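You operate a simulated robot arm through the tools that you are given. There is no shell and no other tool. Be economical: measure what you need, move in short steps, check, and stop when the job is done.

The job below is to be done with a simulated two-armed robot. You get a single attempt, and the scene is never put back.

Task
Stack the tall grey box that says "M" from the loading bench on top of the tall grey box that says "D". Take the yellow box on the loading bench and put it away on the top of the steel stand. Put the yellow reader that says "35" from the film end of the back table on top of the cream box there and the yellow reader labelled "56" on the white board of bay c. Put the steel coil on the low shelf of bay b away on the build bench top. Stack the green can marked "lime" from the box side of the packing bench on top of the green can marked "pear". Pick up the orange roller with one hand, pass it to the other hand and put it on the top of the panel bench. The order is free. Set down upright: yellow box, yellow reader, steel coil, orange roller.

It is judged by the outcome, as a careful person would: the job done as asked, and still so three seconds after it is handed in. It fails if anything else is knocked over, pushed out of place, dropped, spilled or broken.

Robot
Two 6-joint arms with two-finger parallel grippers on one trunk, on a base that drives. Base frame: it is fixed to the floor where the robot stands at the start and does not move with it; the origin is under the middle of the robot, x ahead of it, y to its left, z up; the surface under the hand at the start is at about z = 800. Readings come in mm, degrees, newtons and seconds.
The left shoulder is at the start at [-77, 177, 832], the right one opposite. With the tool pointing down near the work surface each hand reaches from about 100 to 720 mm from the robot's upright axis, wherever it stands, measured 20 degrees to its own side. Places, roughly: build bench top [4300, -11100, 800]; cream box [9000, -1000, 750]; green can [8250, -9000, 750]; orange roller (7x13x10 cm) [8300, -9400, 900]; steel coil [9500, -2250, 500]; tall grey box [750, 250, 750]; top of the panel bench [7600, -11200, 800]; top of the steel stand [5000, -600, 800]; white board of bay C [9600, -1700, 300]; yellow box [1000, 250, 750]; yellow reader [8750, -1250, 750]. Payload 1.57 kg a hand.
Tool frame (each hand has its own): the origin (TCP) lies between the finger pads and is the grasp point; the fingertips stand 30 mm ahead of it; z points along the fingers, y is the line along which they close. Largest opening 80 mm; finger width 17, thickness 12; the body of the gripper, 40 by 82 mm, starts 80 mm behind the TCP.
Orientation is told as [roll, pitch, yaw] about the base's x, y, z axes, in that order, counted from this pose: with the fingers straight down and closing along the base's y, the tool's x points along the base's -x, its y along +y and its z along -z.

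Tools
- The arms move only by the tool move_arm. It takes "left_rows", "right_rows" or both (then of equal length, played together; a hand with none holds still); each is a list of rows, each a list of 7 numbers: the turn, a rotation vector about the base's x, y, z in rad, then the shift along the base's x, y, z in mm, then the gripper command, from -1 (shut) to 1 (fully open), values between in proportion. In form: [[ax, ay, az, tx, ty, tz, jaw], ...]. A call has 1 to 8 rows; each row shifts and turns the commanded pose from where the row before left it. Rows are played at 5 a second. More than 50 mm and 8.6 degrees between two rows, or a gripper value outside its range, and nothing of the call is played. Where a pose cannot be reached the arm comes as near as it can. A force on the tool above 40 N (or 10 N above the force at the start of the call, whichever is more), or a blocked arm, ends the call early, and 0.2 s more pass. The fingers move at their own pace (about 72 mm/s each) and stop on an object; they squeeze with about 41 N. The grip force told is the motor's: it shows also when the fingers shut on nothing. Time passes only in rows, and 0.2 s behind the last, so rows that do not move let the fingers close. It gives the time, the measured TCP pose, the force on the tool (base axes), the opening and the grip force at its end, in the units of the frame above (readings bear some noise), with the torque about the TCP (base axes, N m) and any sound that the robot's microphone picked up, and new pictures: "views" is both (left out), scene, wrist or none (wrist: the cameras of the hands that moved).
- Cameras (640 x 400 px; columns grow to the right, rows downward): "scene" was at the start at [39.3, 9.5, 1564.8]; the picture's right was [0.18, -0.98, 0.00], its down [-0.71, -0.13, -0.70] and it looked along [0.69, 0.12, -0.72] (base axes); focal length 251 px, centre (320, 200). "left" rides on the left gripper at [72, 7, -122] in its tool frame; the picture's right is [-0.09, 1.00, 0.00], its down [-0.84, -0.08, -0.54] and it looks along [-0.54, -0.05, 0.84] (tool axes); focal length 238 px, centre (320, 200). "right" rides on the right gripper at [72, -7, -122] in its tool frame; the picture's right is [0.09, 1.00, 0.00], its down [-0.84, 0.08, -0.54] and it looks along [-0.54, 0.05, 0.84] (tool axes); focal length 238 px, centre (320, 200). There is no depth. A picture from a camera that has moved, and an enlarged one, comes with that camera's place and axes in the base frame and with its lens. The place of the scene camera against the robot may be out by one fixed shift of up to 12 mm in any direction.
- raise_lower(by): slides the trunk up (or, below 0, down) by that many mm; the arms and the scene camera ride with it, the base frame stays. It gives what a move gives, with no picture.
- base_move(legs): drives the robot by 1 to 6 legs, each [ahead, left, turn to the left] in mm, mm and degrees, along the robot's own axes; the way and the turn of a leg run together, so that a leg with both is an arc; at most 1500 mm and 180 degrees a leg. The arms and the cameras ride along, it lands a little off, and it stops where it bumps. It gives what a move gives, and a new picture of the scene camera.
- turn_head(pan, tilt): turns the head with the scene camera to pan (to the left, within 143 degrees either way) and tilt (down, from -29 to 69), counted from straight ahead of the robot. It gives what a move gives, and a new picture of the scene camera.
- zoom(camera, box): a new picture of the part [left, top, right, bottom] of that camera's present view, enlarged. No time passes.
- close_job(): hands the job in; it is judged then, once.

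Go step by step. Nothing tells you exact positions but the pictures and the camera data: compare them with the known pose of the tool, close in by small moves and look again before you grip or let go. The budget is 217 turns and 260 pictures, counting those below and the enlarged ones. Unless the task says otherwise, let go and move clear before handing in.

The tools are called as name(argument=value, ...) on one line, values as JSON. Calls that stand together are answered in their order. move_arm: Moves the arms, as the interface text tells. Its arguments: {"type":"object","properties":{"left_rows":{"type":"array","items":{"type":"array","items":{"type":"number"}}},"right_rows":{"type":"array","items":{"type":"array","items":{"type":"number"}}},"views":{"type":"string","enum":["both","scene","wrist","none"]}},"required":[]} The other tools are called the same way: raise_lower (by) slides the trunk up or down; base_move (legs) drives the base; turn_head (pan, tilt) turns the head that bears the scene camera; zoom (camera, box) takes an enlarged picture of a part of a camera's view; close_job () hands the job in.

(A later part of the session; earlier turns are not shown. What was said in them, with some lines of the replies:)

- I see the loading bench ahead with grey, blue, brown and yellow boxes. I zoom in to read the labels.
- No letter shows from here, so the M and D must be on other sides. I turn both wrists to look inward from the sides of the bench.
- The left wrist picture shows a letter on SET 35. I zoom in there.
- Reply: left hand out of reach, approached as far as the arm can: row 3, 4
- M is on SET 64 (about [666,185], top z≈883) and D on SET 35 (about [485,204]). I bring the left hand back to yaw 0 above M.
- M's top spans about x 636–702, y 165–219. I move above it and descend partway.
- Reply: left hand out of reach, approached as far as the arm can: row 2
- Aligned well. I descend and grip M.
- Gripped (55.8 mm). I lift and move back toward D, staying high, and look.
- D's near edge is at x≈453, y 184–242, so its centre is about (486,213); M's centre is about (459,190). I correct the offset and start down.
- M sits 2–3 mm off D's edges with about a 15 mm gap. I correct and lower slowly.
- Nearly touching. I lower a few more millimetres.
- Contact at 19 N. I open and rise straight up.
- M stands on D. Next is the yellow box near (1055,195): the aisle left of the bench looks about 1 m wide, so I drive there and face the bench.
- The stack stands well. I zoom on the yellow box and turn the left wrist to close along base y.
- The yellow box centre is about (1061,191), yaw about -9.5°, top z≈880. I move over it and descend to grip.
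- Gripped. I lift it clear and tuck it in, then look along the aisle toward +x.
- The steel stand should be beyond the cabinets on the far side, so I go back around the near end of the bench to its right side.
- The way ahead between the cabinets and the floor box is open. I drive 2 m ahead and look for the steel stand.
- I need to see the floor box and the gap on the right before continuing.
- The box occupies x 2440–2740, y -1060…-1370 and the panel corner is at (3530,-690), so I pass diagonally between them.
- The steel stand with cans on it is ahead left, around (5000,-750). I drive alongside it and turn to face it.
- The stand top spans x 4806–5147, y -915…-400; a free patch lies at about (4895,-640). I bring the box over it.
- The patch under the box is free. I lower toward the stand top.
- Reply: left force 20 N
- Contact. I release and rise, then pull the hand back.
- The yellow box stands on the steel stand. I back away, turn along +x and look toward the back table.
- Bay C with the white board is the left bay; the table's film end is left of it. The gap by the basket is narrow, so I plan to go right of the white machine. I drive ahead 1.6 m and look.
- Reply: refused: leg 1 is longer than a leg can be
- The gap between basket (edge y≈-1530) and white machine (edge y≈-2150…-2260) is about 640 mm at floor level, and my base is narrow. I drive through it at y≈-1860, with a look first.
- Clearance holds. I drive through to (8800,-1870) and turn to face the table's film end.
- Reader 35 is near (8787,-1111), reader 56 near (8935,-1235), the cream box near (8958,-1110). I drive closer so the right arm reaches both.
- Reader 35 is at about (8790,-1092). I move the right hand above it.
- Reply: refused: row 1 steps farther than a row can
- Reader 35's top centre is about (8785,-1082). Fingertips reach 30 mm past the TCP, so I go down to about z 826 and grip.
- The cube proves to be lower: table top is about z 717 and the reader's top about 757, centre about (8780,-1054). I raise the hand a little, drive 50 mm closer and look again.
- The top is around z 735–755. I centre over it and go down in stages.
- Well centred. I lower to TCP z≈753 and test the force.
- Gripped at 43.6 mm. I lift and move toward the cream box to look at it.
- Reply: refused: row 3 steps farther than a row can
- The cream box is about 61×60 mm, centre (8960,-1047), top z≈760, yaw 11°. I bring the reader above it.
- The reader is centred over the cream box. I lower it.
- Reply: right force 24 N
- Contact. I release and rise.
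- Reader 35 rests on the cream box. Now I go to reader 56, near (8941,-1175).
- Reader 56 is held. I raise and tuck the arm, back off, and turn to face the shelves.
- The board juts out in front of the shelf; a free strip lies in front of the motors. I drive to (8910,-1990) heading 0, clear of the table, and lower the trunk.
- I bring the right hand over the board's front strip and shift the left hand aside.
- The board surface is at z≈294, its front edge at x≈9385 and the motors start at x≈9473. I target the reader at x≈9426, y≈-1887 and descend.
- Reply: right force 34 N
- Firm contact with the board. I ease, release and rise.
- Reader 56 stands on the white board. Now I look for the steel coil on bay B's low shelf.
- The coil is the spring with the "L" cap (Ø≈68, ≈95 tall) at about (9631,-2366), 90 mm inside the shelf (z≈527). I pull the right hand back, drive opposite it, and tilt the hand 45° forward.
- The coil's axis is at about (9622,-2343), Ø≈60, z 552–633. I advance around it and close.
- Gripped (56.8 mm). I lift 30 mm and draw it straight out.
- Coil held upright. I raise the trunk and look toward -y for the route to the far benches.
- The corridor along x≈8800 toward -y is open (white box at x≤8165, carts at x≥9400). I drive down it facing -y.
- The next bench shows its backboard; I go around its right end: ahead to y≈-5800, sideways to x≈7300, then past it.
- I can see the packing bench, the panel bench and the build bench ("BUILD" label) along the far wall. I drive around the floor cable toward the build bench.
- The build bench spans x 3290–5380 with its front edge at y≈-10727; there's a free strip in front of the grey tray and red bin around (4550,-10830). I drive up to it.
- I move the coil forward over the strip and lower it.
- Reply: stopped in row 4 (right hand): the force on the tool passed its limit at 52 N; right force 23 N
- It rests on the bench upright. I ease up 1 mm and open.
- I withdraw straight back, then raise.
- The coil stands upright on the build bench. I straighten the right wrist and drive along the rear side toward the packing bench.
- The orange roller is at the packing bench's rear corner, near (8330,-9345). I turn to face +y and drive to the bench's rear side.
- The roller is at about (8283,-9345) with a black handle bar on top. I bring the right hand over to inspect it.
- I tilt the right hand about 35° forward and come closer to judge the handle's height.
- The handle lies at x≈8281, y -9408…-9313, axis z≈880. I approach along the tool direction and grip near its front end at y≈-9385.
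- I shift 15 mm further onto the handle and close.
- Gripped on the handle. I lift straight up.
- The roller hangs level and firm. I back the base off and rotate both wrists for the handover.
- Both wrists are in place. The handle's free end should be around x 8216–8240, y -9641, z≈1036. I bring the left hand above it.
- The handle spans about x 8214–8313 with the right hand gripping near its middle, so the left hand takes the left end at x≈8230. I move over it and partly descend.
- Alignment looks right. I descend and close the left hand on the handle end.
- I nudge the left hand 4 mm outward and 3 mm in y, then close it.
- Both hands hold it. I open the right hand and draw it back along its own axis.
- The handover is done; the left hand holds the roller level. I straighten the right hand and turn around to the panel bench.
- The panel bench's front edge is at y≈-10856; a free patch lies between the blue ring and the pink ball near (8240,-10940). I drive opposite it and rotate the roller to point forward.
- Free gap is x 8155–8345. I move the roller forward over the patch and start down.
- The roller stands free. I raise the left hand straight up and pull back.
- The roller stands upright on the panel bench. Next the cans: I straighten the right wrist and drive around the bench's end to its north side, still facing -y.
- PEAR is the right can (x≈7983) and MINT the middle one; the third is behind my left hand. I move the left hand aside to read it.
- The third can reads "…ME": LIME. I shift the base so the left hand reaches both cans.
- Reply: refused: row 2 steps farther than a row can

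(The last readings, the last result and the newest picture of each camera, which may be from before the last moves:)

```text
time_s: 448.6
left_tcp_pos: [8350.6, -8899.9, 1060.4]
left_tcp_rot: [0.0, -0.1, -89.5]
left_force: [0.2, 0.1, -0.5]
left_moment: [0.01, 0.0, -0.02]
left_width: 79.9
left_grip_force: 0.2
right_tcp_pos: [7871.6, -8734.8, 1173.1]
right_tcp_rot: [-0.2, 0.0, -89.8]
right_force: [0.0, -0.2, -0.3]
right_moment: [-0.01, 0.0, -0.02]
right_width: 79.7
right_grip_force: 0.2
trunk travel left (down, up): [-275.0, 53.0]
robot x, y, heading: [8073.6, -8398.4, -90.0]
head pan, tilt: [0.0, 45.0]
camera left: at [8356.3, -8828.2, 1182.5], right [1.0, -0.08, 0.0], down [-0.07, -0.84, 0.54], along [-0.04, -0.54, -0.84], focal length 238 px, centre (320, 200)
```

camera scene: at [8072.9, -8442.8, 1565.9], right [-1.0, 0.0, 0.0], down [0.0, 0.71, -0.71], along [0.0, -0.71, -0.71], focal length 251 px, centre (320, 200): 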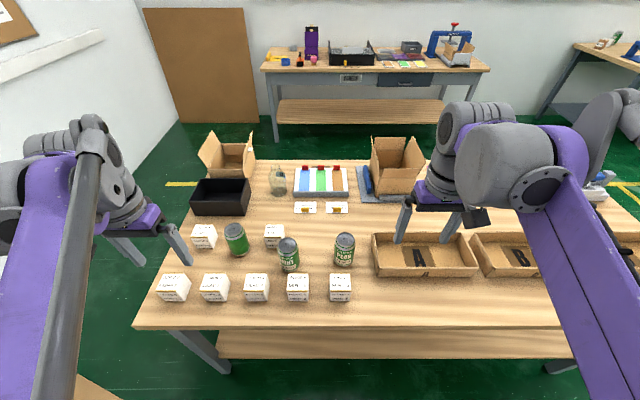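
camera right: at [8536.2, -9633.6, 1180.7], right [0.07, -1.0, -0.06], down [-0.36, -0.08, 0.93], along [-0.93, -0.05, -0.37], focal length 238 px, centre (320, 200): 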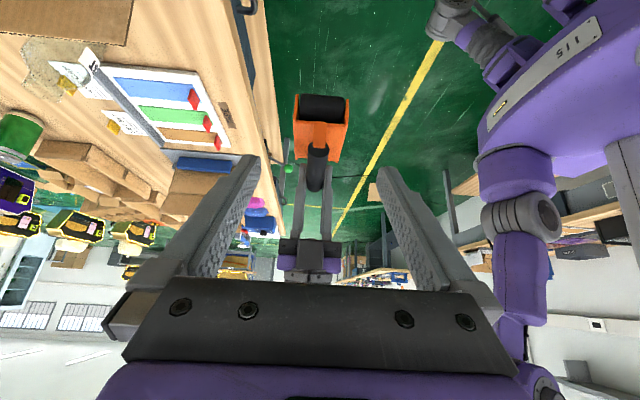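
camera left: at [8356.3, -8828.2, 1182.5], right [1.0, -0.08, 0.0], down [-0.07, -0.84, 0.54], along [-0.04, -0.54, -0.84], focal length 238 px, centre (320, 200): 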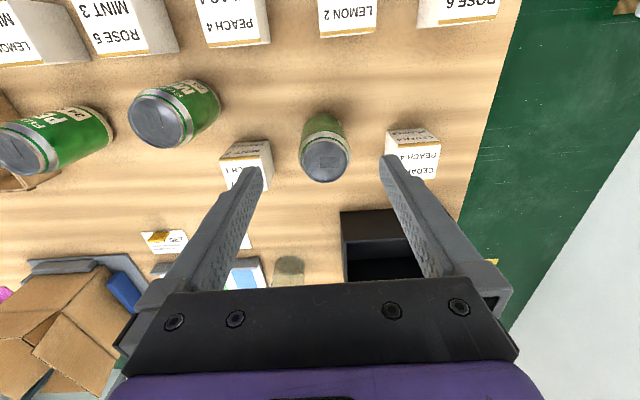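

LIME's top centre is about (8354,-8946). I move over it and descend in two stages.

move_arm(left_rows=[[0, 0, 0, 4, -40, 0, 1], [0, 0, 0, 0, -6, -45, 1], [0, 0, 0, 0, 0, -45, 1], [0, 0, 0, 0, 0, 0, 1]], views="wrist")

```text
time_s: 449.6
left_tcp_pos: [8353.7, -8945.0, 969.9]
left_tcp_rot: [0.2, 0.0, -89.3]
left_force: [0.5, -0.4, 0.1]
left_moment: [0.02, -0.03, 0.02]
left_width: 80.1
left_grip_force: 0.1
right_tcp_pos: [7872.2, -8736.5, 1171.5]
right_tcp_rot: [-0.1, 0.0, -89.8]
right_force: [0.2, -0.1, 0.8]
right_moment: [0.02, -0.02, 0.0]
right_width: 80.0
right_grip_force: 0.1
trunk travel left (down, up): [-275.0, 53.0]
robot x, y, heading: [8072.8, -8395.6, -90.2]
head pan, tilt: [0.0, 45.0]
camera left: at [8359.8, -8873.4, 1091.3], right [1.0, -0.08, 0.0], down [-0.07, -0.84, 0.54], along [-0.04, -0.54, -0.84], focal length 238 px, centre (320, 200)
```

left: 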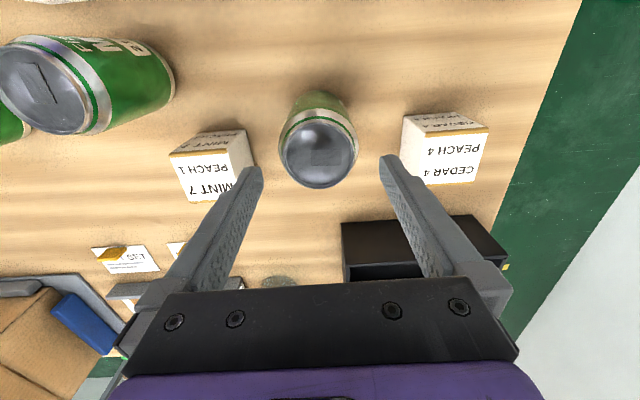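

move_arm(left_rows=[[0, 0, 0, 0, 3, -40, 1], [0, 0, 0, 0, 0, -35, 1], [0, 0, 0, 0, 0, -25, 1], [0, 0, 0, 0, 0, 0, 1]], views="wrist")

```text
time_s: 450.6
left_tcp_pos: [8351.9, -8943.2, 869.7]
left_tcp_rot: [0.2, 0.1, -89.4]
left_force: [1.6, 0.3, 0.4]
left_moment: [-0.01, -0.05, 0.0]
left_width: 79.8
left_grip_force: 0.1
right_tcp_pos: [7872.4, -8734.8, 1171.5]
right_tcp_rot: [-0.1, 0.1, -89.8]
right_force: [1.0, 0.1, -0.4]
right_moment: [0.01, 0.0, 0.02]
right_width: 80.2
right_grip_force: 0.1
trunk travel left (down, up): [-275.0, 53.0]
robot x, y, heading: [8068.3, -8399.5, -90.0]
head pan, tilt: [0.0, 45.0]
camera left: at [8359.0, -8871.7, 992.0], right [1.0, -0.08, 0.0], down [-0.07, -0.84, 0.54], along [-0.04, -0.54, -0.84], focal length 238 px, centre (320, 200)
```

left: 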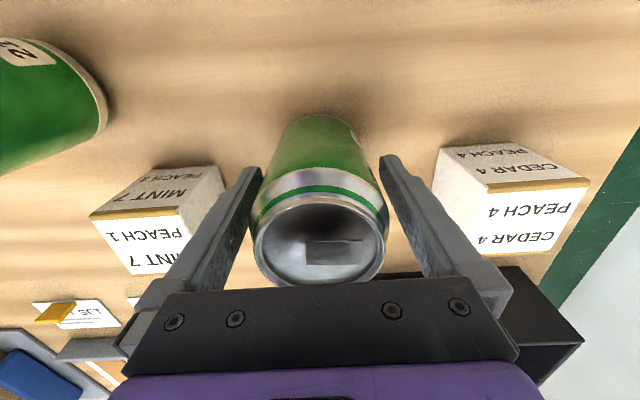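

move_arm(left_rows=[[0, 0, 0, 1, 0, 0, 0.8], [0, 0, 0, 0, 0, 0, -1], [0, 0, 0, 0, 0, 0, -1], [0, 0, 0, 0, 0, 0, -1]], views="wrist")

```text
time_s: 451.6
left_tcp_pos: [8355.1, -8942.7, 869.5]
left_tcp_rot: [0.1, 0.1, -89.2]
left_force: [-1.7, -0.4, 0.1]
left_moment: [-0.05, 0.17, 0.06]
left_width: 65.4
left_grip_force: 40.9
right_tcp_pos: [7870.9, -8736.3, 1172.7]
right_tcp_rot: [-0.1, 0.1, -89.8]
right_force: [0.7, -0.8, 0.1]
right_moment: [-0.01, 0.01, 0.05]
right_width: 79.9
right_grip_force: 0.2
trunk travel left (down, up): [-275.0, 53.0]
robot x, y, heading: [8071.2, -8398.6, -89.9]
head pan, tilt: [0.0, 45.0]
camera left: at [8360.5, -8871.6, 991.4], right [1.0, -0.08, 0.0], down [-0.07, -0.84, 0.54], along [-0.04, -0.54, -0.84], focal length 238 px, centre (320, 200)
```

left: 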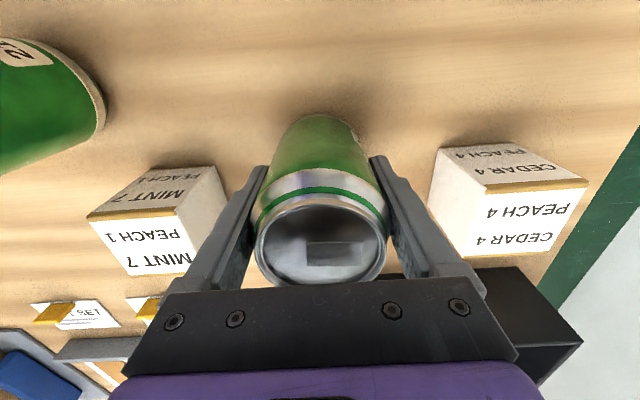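

LIME is held. I lift it over the MINT can toward PEAR.

move_arm(left_rows=[[0, 0, 0, 0, 0, 35, -1], [0, 0, 0, 0, 0, 45, -1], [0, 0, 0, 0, 0, 45, -1], [0, 0, 0, 0, 0, 45, -1], [0, 0, 0, 0, 10, 20, -1], [0, 0, 0, -45, 0, 0, -1], [0, 0, 0, -45, 0, 0, -1], [0, 0, 0, -45, 0, 0, -1]], views="none")

move_arm(left_rows=[[0, 0, 0, -48, 0, 0, -1], [0, 0, 0, -48, 0, 0, -1], [0, 0, 0, -48, 0, 0, -1], [0, 0, 0, -48, 0, 0, -1], [0, 0, 0, -35, 20, 0, -1], [0, 0, 0, 0, 0, 0, -1]], views="both")

```text
time_s: 453.4
left_tcp_pos: [8219.5, -8933.9, 1054.9]
left_tcp_rot: [0.2, 0.1, -89.3]
left_force: [0.1, -0.4, -2.9]
left_moment: [0.01, 0.0, -0.01]
left_width: 65.3
left_grip_force: 40.9
right_tcp_pos: [7872.2, -8736.5, 1171.4]
right_tcp_rot: [-0.1, 0.1, -89.8]
right_force: [-0.5, -0.5, 0.0]
right_moment: [-0.02, 0.01, 0.0]
right_width: 79.9
right_grip_force: 0.1
trunk travel left (down, up): [-275.0, 53.0]
robot x, y, heading: [8070.8, -8395.8, -89.8]
head pan, tilt: [0.0, 45.0]
```

```text
time_s: 454.9
left_tcp_pos: [7993.8, -8913.7, 1056.0]
left_tcp_rot: [0.1, 0.1, -89.4]
left_force: [0.2, -0.8, -3.8]
left_moment: [0.0, 0.01, -0.01]
left_width: 65.4
left_grip_force: 41.3
right_tcp_pos: [7871.8, -8736.7, 1172.7]
right_tcp_rot: [-0.1, 0.1, -89.8]
right_force: [-0.1, 0.2, -0.2]
right_moment: [0.01, 0.0, -0.02]
right_width: 79.9
right_grip_force: 0.1
trunk travel left (down, up): [-275.0, 53.0]
robot x, y, heading: [8070.8, -8396.6, -90.1]
head pan, tilt: [0.0, 45.0]
camera scene: at [8073.5, -8443.8, 1565.9], right [-1.0, 0.0, 0.0], down [0.0, 0.71, -0.71], along [0.0, -0.71, -0.71], focal length 251 px, centre (320, 200)
camera left: at [7999.2, -8842.5, 1177.4], right [1.0, -0.08, 0.0], down [-0.07, -0.84, 0.54], along [-0.04, -0.54, -0.84], focal length 238 px, centre (320, 200)
```

scene: 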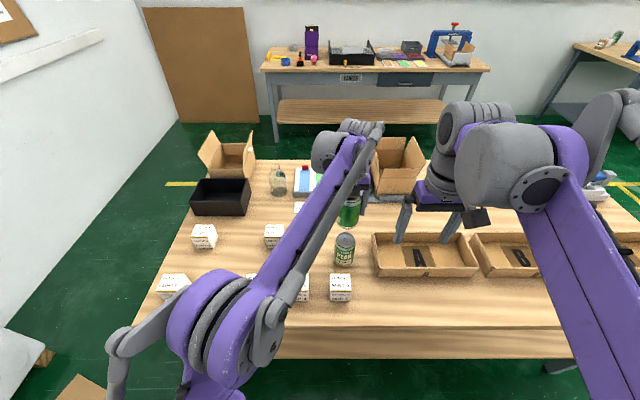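
left: 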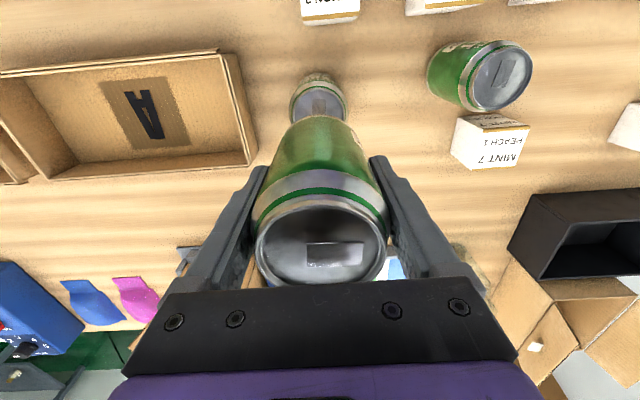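

zoom(camera="left", box=[250, 60, 390, 160])

```text
4.00 times, centred on (320, 110) of left
camera zoom: at [7999.2, -8842.5, 1177.4], right [1.0, -0.08, 0.0], down [-0.07, -0.84, 0.54], along [-0.04, -0.54, -0.84], focal length 953 px, centre (320, 560)
```

zoom: 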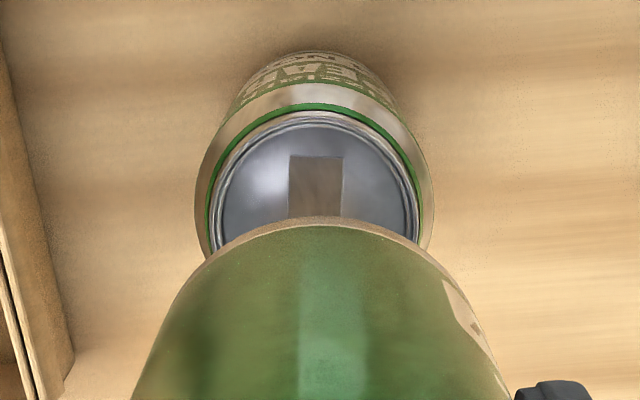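

PEAR's rim centre is about (7994,-8903); LIME is about 10 mm too far in. I correct and lower most of the way.

move_arm(left_rows=[[0, 0, 0, -2, 10, -10, -1], [0, 0, 0, 0, 0, -25, -1], [0, 0, 0, 0, 0, -15, -1], [0, 0, 0, 0, 0, 0, -1]], views="both")

zoom(camera="left", box=[250, 60, 390, 160])

zoom(camera="scene", box=[310, 180, 390, 280])

```text
time_s: 455.9
left_tcp_pos: [7993.0, -8902.8, 1006.8]
left_tcp_rot: [0.2, 0.0, -89.4]
left_force: [0.4, 0.1, -3.2]
left_moment: [0.02, -0.02, 0.01]
left_width: 65.4
left_grip_force: 41.0
right_tcp_pos: [7872.5, -8735.4, 1170.7]
right_tcp_rot: [-0.1, 0.1, -89.9]
right_force: [1.1, 0.3, -0.3]
right_moment: [-0.02, 0.04, 0.0]
right_width: 79.9
right_grip_force: 0.0
trunk travel left (down, up): [-275.0, 53.0]
robot x, y, heading: [8071.1, -8399.0, -90.2]
head pan, tilt: [0.0, 45.0]
camera scene: at [8073.0, -8443.1, 1565.9], right [-1.0, 0.0, 0.0], down [0.0, 0.71, -0.71], along [0.0, -0.71, -0.71], focal length 251 px, centre (320, 200)
camera left: at [7998.6, -8830.3, 1129.0], right [1.0, -0.08, 0.0], down [-0.07, -0.84, 0.54], along [-0.04, -0.54, -0.84], focal length 238 px, centre (320, 200)
```

scene: 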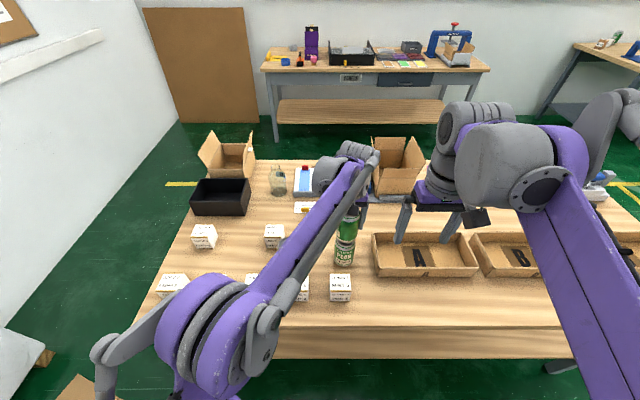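
left: 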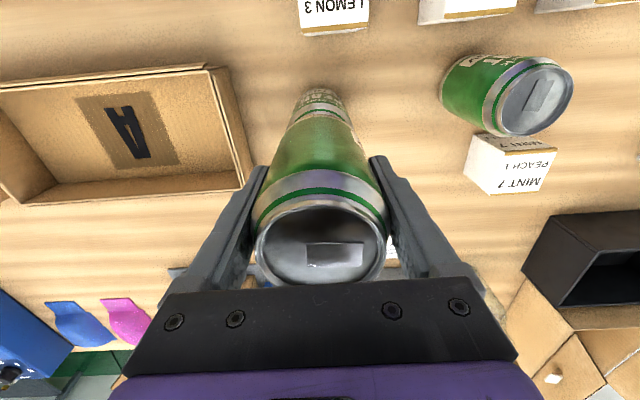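

```text
4.00 times, centred on (320, 110) of left
camera zoom: at [7998.6, -8830.3, 1129.0], right [1.0, -0.08, 0.0], down [-0.07, -0.84, 0.54], along [-0.04, -0.54, -0.84], focal length 953 px, centre (320, 560)
```

zoom: 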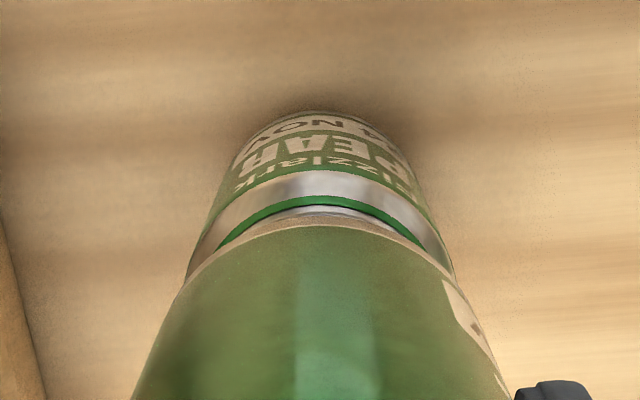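

```text
4.00 times, centred on (350, 230) of scene
camera zoom: at [8073.0, -8443.1, 1565.9], right [-1.0, 0.0, 0.0], down [0.0, 0.71, -0.71], along [0.0, -0.71, -0.71], focal length 1005 px, centre (200, 80)
```

zoom: 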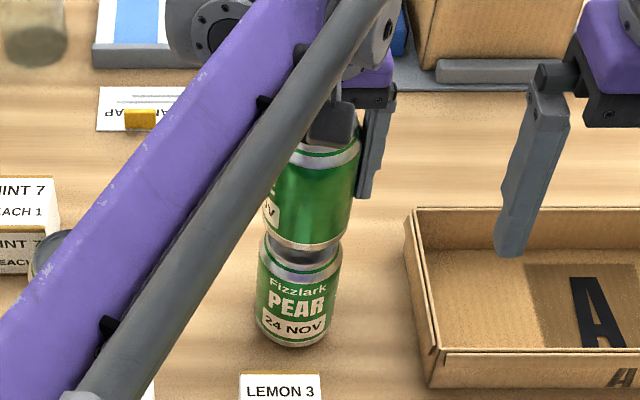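

Aligned within 2–3 mm. I lower further.

move_arm(left_rows=[[0, 0, 0, 0, -2, -10, -1], [0, 0, 0, 0, 0, -6, -1], [0, 0, 0, 0, 0, -2, -1], [0, 0, 0, 0, 0, -2, -1], [0, 0, 0, 0, 0, 0, -1]], views="wrist")

zoom(camera="left", box=[250, 60, 390, 160])

```text
time_s: 456.9
left_tcp_pos: [7991.2, -8904.2, 991.6]
left_tcp_rot: [0.1, -0.4, -89.4]
left_force: [-0.3, -1.8, 24.5]
left_moment: [0.29, 0.08, 0.02]
left_width: 65.5
left_grip_force: 40.5
right_tcp_pos: [7872.5, -8734.3, 1172.5]
right_tcp_rot: [-0.1, 0.0, -89.8]
right_force: [0.6, 0.3, 0.4]
right_moment: [-0.01, -0.01, -0.01]
right_width: 79.8
right_grip_force: 0.1
trunk travel left (down, up): [-275.0, 53.0]
robot x, y, heading: [8071.4, -8395.1, -89.9]
head pan, tilt: [0.0, 45.0]
stopped in row 5 (left hand): the force on the tool passed its limit at 44 N (the readings are from after the stop); the commanded pose is now the measured one
camera left: at [7998.3, -8831.8, 1113.0], right [1.0, -0.08, 0.0], down [-0.07, -0.84, 0.55], along [-0.04, -0.54, -0.84], focal length 238 px, centre (320, 200)
```

left: 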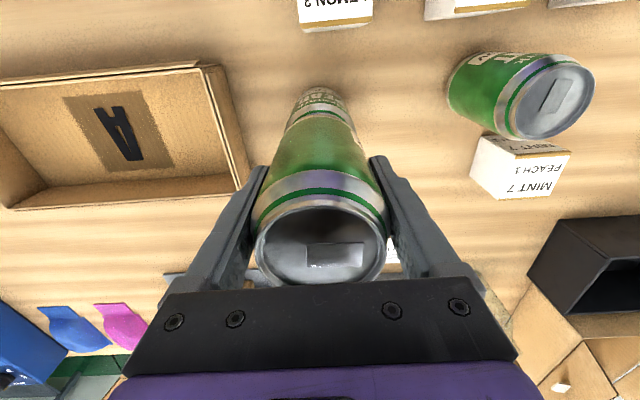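

```text
4.00 times, centred on (320, 110) of left
camera zoom: at [7998.3, -8831.8, 1113.0], right [1.0, -0.08, 0.0], down [-0.07, -0.84, 0.55], along [-0.04, -0.54, -0.84], focal length 953 px, centre (320, 560)
```

zoom: 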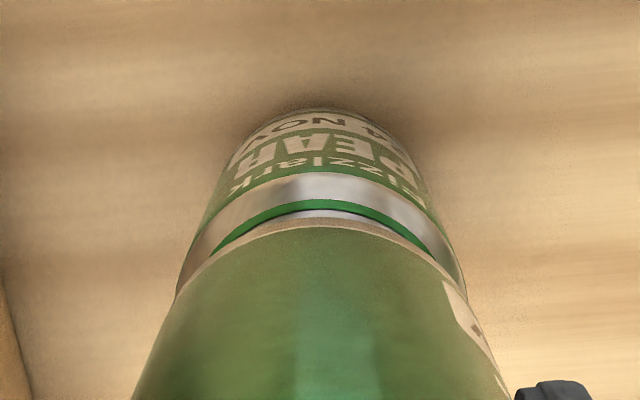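

In contact and concentric. I ease off and release.

move_arm(left_rows=[[0, 0, 0, 0, 0, 0.8, -1], [0, 0, 0, 0, 0, 0, 0.7], [0, 0, 0, 0, 0, 0, 1], [0, 0, 0, 0, 0, 0, 1]], views="wrist")

```text
time_s: 457.9
left_tcp_pos: [7991.5, -8905.3, 989.7]
left_tcp_rot: [0.1, -0.2, -89.3]
left_force: [0.5, 0.8, 0.1]
left_moment: [0.01, 0.03, 0.01]
left_width: 80.2
left_grip_force: 0.2
right_tcp_pos: [7872.7, -8734.3, 1171.3]
right_tcp_rot: [-0.2, 0.1, -89.8]
right_force: [-0.1, -1.3, 0.3]
right_moment: [0.03, 0.0, -0.04]
right_width: 80.1
right_grip_force: 0.0
trunk travel left (down, up): [-275.0, 53.0]
robot x, y, heading: [8071.2, -8398.7, -89.8]
head pan, tilt: [0.0, 45.0]
camera left: at [7998.1, -8833.3, 1111.9], right [1.0, -0.08, 0.0], down [-0.07, -0.84, 0.54], along [-0.04, -0.54, -0.84], focal length 238 px, centre (320, 200)
```

left: 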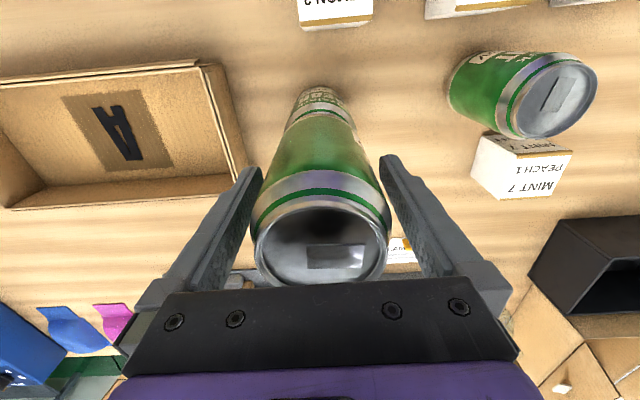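

The can stands by itself. I rise straight up slowly, centred, then move clear.

move_arm(left_rows=[[0, 0, 0, 0, 0, 15, 1], [0, 0, 0, 0, 0, 25, 1], [0, 0, 0, 0, 0, 35, 1], [0, 0, 0, 0, 0, 45, 1], [0, 0, 0, 0, 0, 45, 1], [0, 0, 0, 0, 40, 0, 1], [0, 0, 0, 10, 45, 0, 1], [0, 0, 0, 20, 40, 0, 1]], views="both")

zoom(camera="scene", box=[260, 160, 420, 300])

```text
time_s: 459.7
left_tcp_pos: [8019.0, -8775.5, 1155.4]
left_tcp_rot: [0.0, -0.2, -89.3]
left_force: [0.1, 0.1, -0.1]
left_moment: [-0.06, 0.02, 0.03]
left_width: 80.2
left_grip_force: 0.0
right_tcp_pos: [7872.8, -8733.7, 1172.2]
right_tcp_rot: [-0.2, 0.0, -89.7]
right_force: [0.5, -0.2, -0.5]
right_moment: [0.0, 0.01, 0.0]
right_width: 80.1
right_grip_force: 0.0
trunk travel left (down, up): [-275.0, 53.0]
robot x, y, heading: [8072.2, -8394.0, -89.8]
head pan, tilt: [0.0, 45.0]
camera scene: at [8074.2, -8441.0, 1565.9], right [-1.0, 0.0, 0.0], down [0.0, 0.71, -0.71], along [0.0, -0.71, -0.71], focal length 251 px, centre (320, 200)
camera left: at [8025.8, -8703.5, 1277.2], right [1.0, -0.08, 0.0], down [-0.07, -0.84, 0.55], along [-0.04, -0.54, -0.84], focal length 238 px, centre (320, 200)
```

scene: 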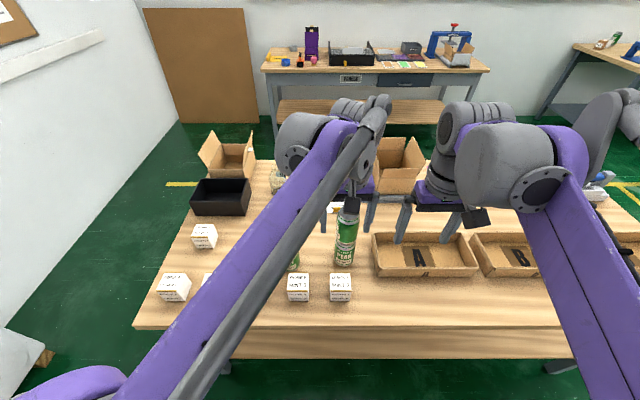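
left: 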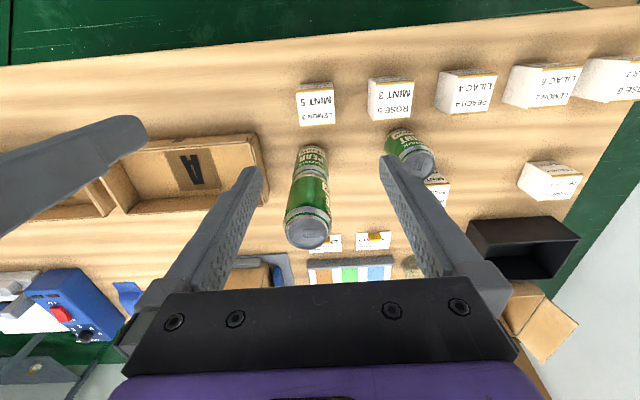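

```text
2.86 times, centred on (340, 230) of scene
camera zoom: at [8074.2, -8441.0, 1565.9], right [-1.0, 0.0, 0.0], down [0.0, 0.71, -0.71], along [0.0, -0.71, -0.71], focal length 718 px, centre (263, 114)
```

zoom: 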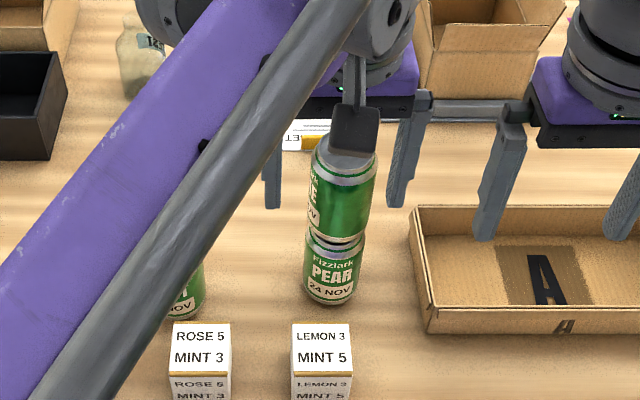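

LIME stands on PEAR. I back away and take a last look.

base_move(legs=[[-250, 0, 0]])

turn_head(pan=10, tilt=35)

zoom(camera="scene", box=[280, 120, 440, 260])

```text
time_s: 461.4
left_tcp_pos: [8018.1, -8539.0, 1155.9]
left_tcp_rot: [0.1, -0.3, -89.5]
left_force: [-0.8, -0.4, -0.2]
left_moment: [-0.04, -0.01, 0.02]
left_width: 79.8
left_grip_force: 0.0
right_tcp_pos: [7872.5, -8496.5, 1172.2]
right_tcp_rot: [-0.1, 0.1, -89.8]
right_force: [-0.1, 0.4, -0.6]
right_moment: [-0.05, 0.03, 0.0]
right_width: 80.0
right_grip_force: 0.0
trunk travel left (down, up): [-275.0, 53.0]
robot x, y, heading: [8075.6, -8158.9, -90.3]
head pan, tilt: [0.0, 45.0]
camera scene: at [8073.3, -8203.9, 1566.0], right [-1.0, 0.0, 0.0], down [0.0, 0.71, -0.71], along [0.0, -0.71, -0.71], focal length 251 px, centre (320, 200)
```

scene: 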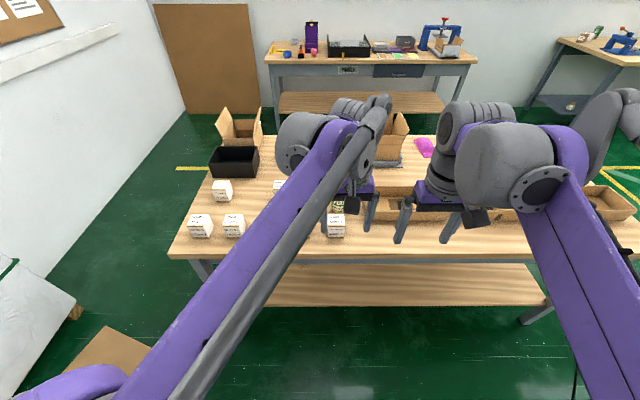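

```text
time_s: 462.2
left_tcp_pos: [8017.2, -8538.2, 1155.9]
left_tcp_rot: [0.2, -0.2, -89.5]
left_force: [0.4, 0.2, 0.3]
left_moment: [-0.02, -0.03, -0.02]
left_width: 80.0
left_grip_force: 0.1
right_tcp_pos: [7871.8, -8496.5, 1171.7]
right_tcp_rot: [-0.1, 0.1, -90.0]
right_force: [0.4, -0.3, -0.9]
right_moment: [0.01, -0.03, 0.0]
right_width: 80.0
right_grip_force: 0.1
trunk travel left (down, up): [-275.0, 53.0]
robot x, y, heading: [8075.8, -8161.1, -90.4]
head pan, tilt: [10.0, 35.0]
camera scene: at [8088.5, -8209.0, 1580.7], right [-0.99, -0.17, 0.0], down [-0.1, 0.57, -0.82], along [0.14, -0.81, -0.57], focal length 251 px, centre (320, 200)
```

scene: 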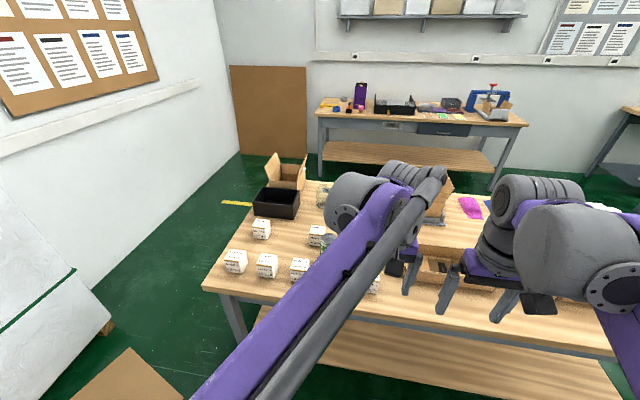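

```text
2.86 times, centred on (360, 190) of scene
camera zoom: at [8088.5, -8209.0, 1580.7], right [-0.99, -0.17, 0.0], down [-0.1, 0.57, -0.82], along [0.14, -0.81, -0.57], focal length 718 px, centre (206, 229)
```

zoom: 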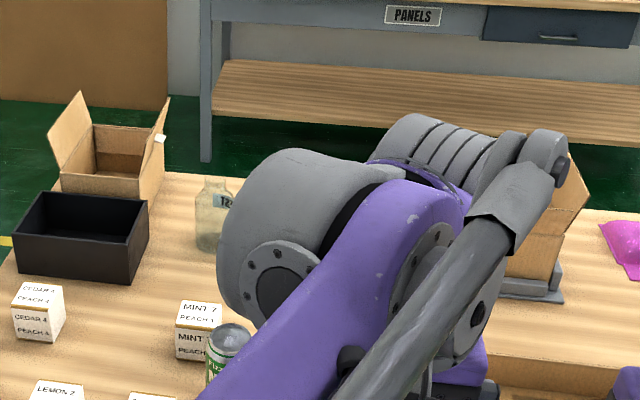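

move_arm(left_rows=[[0, 0, 0, 45, 0, 0, 1], [0, 0, 0, 45, 0, 0, 1], [0, 0, 0, 45, 0, 0, 1], [0, 0, 0, 45, 0, 0, 1], [0, 0, 0, 0, 0, 0, 1]], views="scene")

zoom(camera="scene", box=[310, 180, 430, 280])

```text
time_s: 463.4
left_tcp_pos: [8194.7, -8537.4, 1155.0]
left_tcp_rot: [0.1, -0.3, -89.5]
left_force: [0.1, 0.5, 0.7]
left_moment: [0.02, -0.07, 0.0]
left_width: 79.9
left_grip_force: 0.0
right_tcp_pos: [7872.6, -8496.8, 1171.5]
right_tcp_rot: [-0.1, 0.1, -89.9]
right_force: [-0.5, 0.0, -0.5]
right_moment: [-0.02, -0.02, -0.01]
right_width: 80.0
right_grip_force: 0.1
trunk travel left (down, up): [-275.0, 53.0]
robot x, y, heading: [8073.7, -8157.2, -90.0]
head pan, tilt: [10.0, 35.0]
camera scene: at [8087.9, -8209.4, 1580.7], right [-0.99, -0.17, 0.0], down [-0.1, 0.57, -0.82], along [0.14, -0.81, -0.57], focal length 251 px, centre (320, 200)
```

scene: 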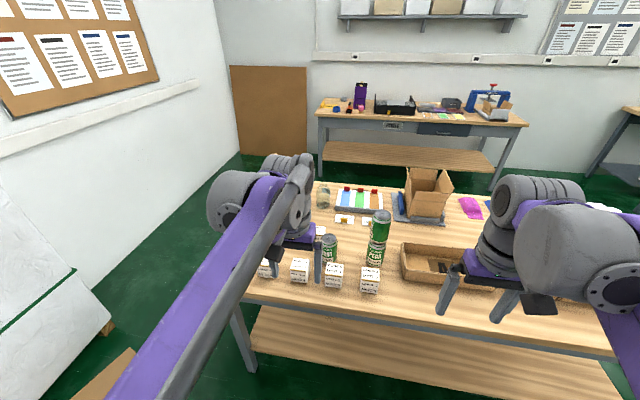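

```text
4.00 times, centred on (370, 230) of scene
camera zoom: at [8087.9, -8209.4, 1580.7], right [-0.99, -0.17, 0.0], down [-0.1, 0.57, -0.82], along [0.14, -0.81, -0.57], focal length 1005 px, centre (120, 80)
```

zoom: 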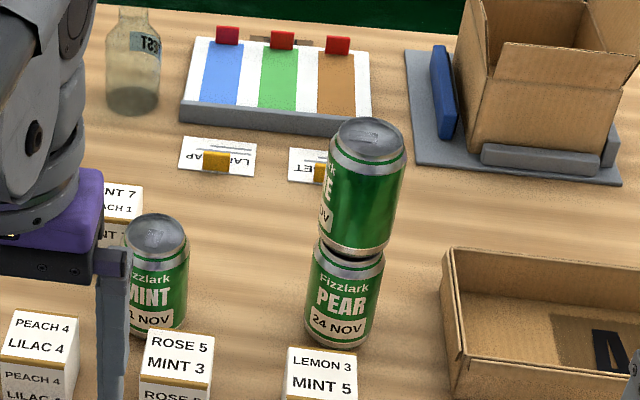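

Every item is in place and both hands are empty and clear, so I hand the job in.

close_job()

```text
The job is handed in.
```

I finished all seven moves and handed the job in. I saw each item standing where it belongs after letting go, though I did not go back to recheck the earlier stops at the end.

- **Grey boxes:** M (SET 64) is stacked on D (SET 35) on the loading bench.
- **Yellow box:** it stands upright on the steel stand.
- **Yellow readers:** 35 is on top of the cream box, and 56 stands on the white board of bay C, in front of the motors.
- **Steel coil:** it stands upright on the build bench top.
- **Green cans:** lime is stacked on pear on the packing bench. I could only read "ME" on the lime can's label, and the other two cans were clearly marked mint and pear.
- **Orange roller:** the right hand picked it up and passed it to the left, which set it upright on the panel bench.

I saw nothing knocked over, pushed out of place or dropped along the way.
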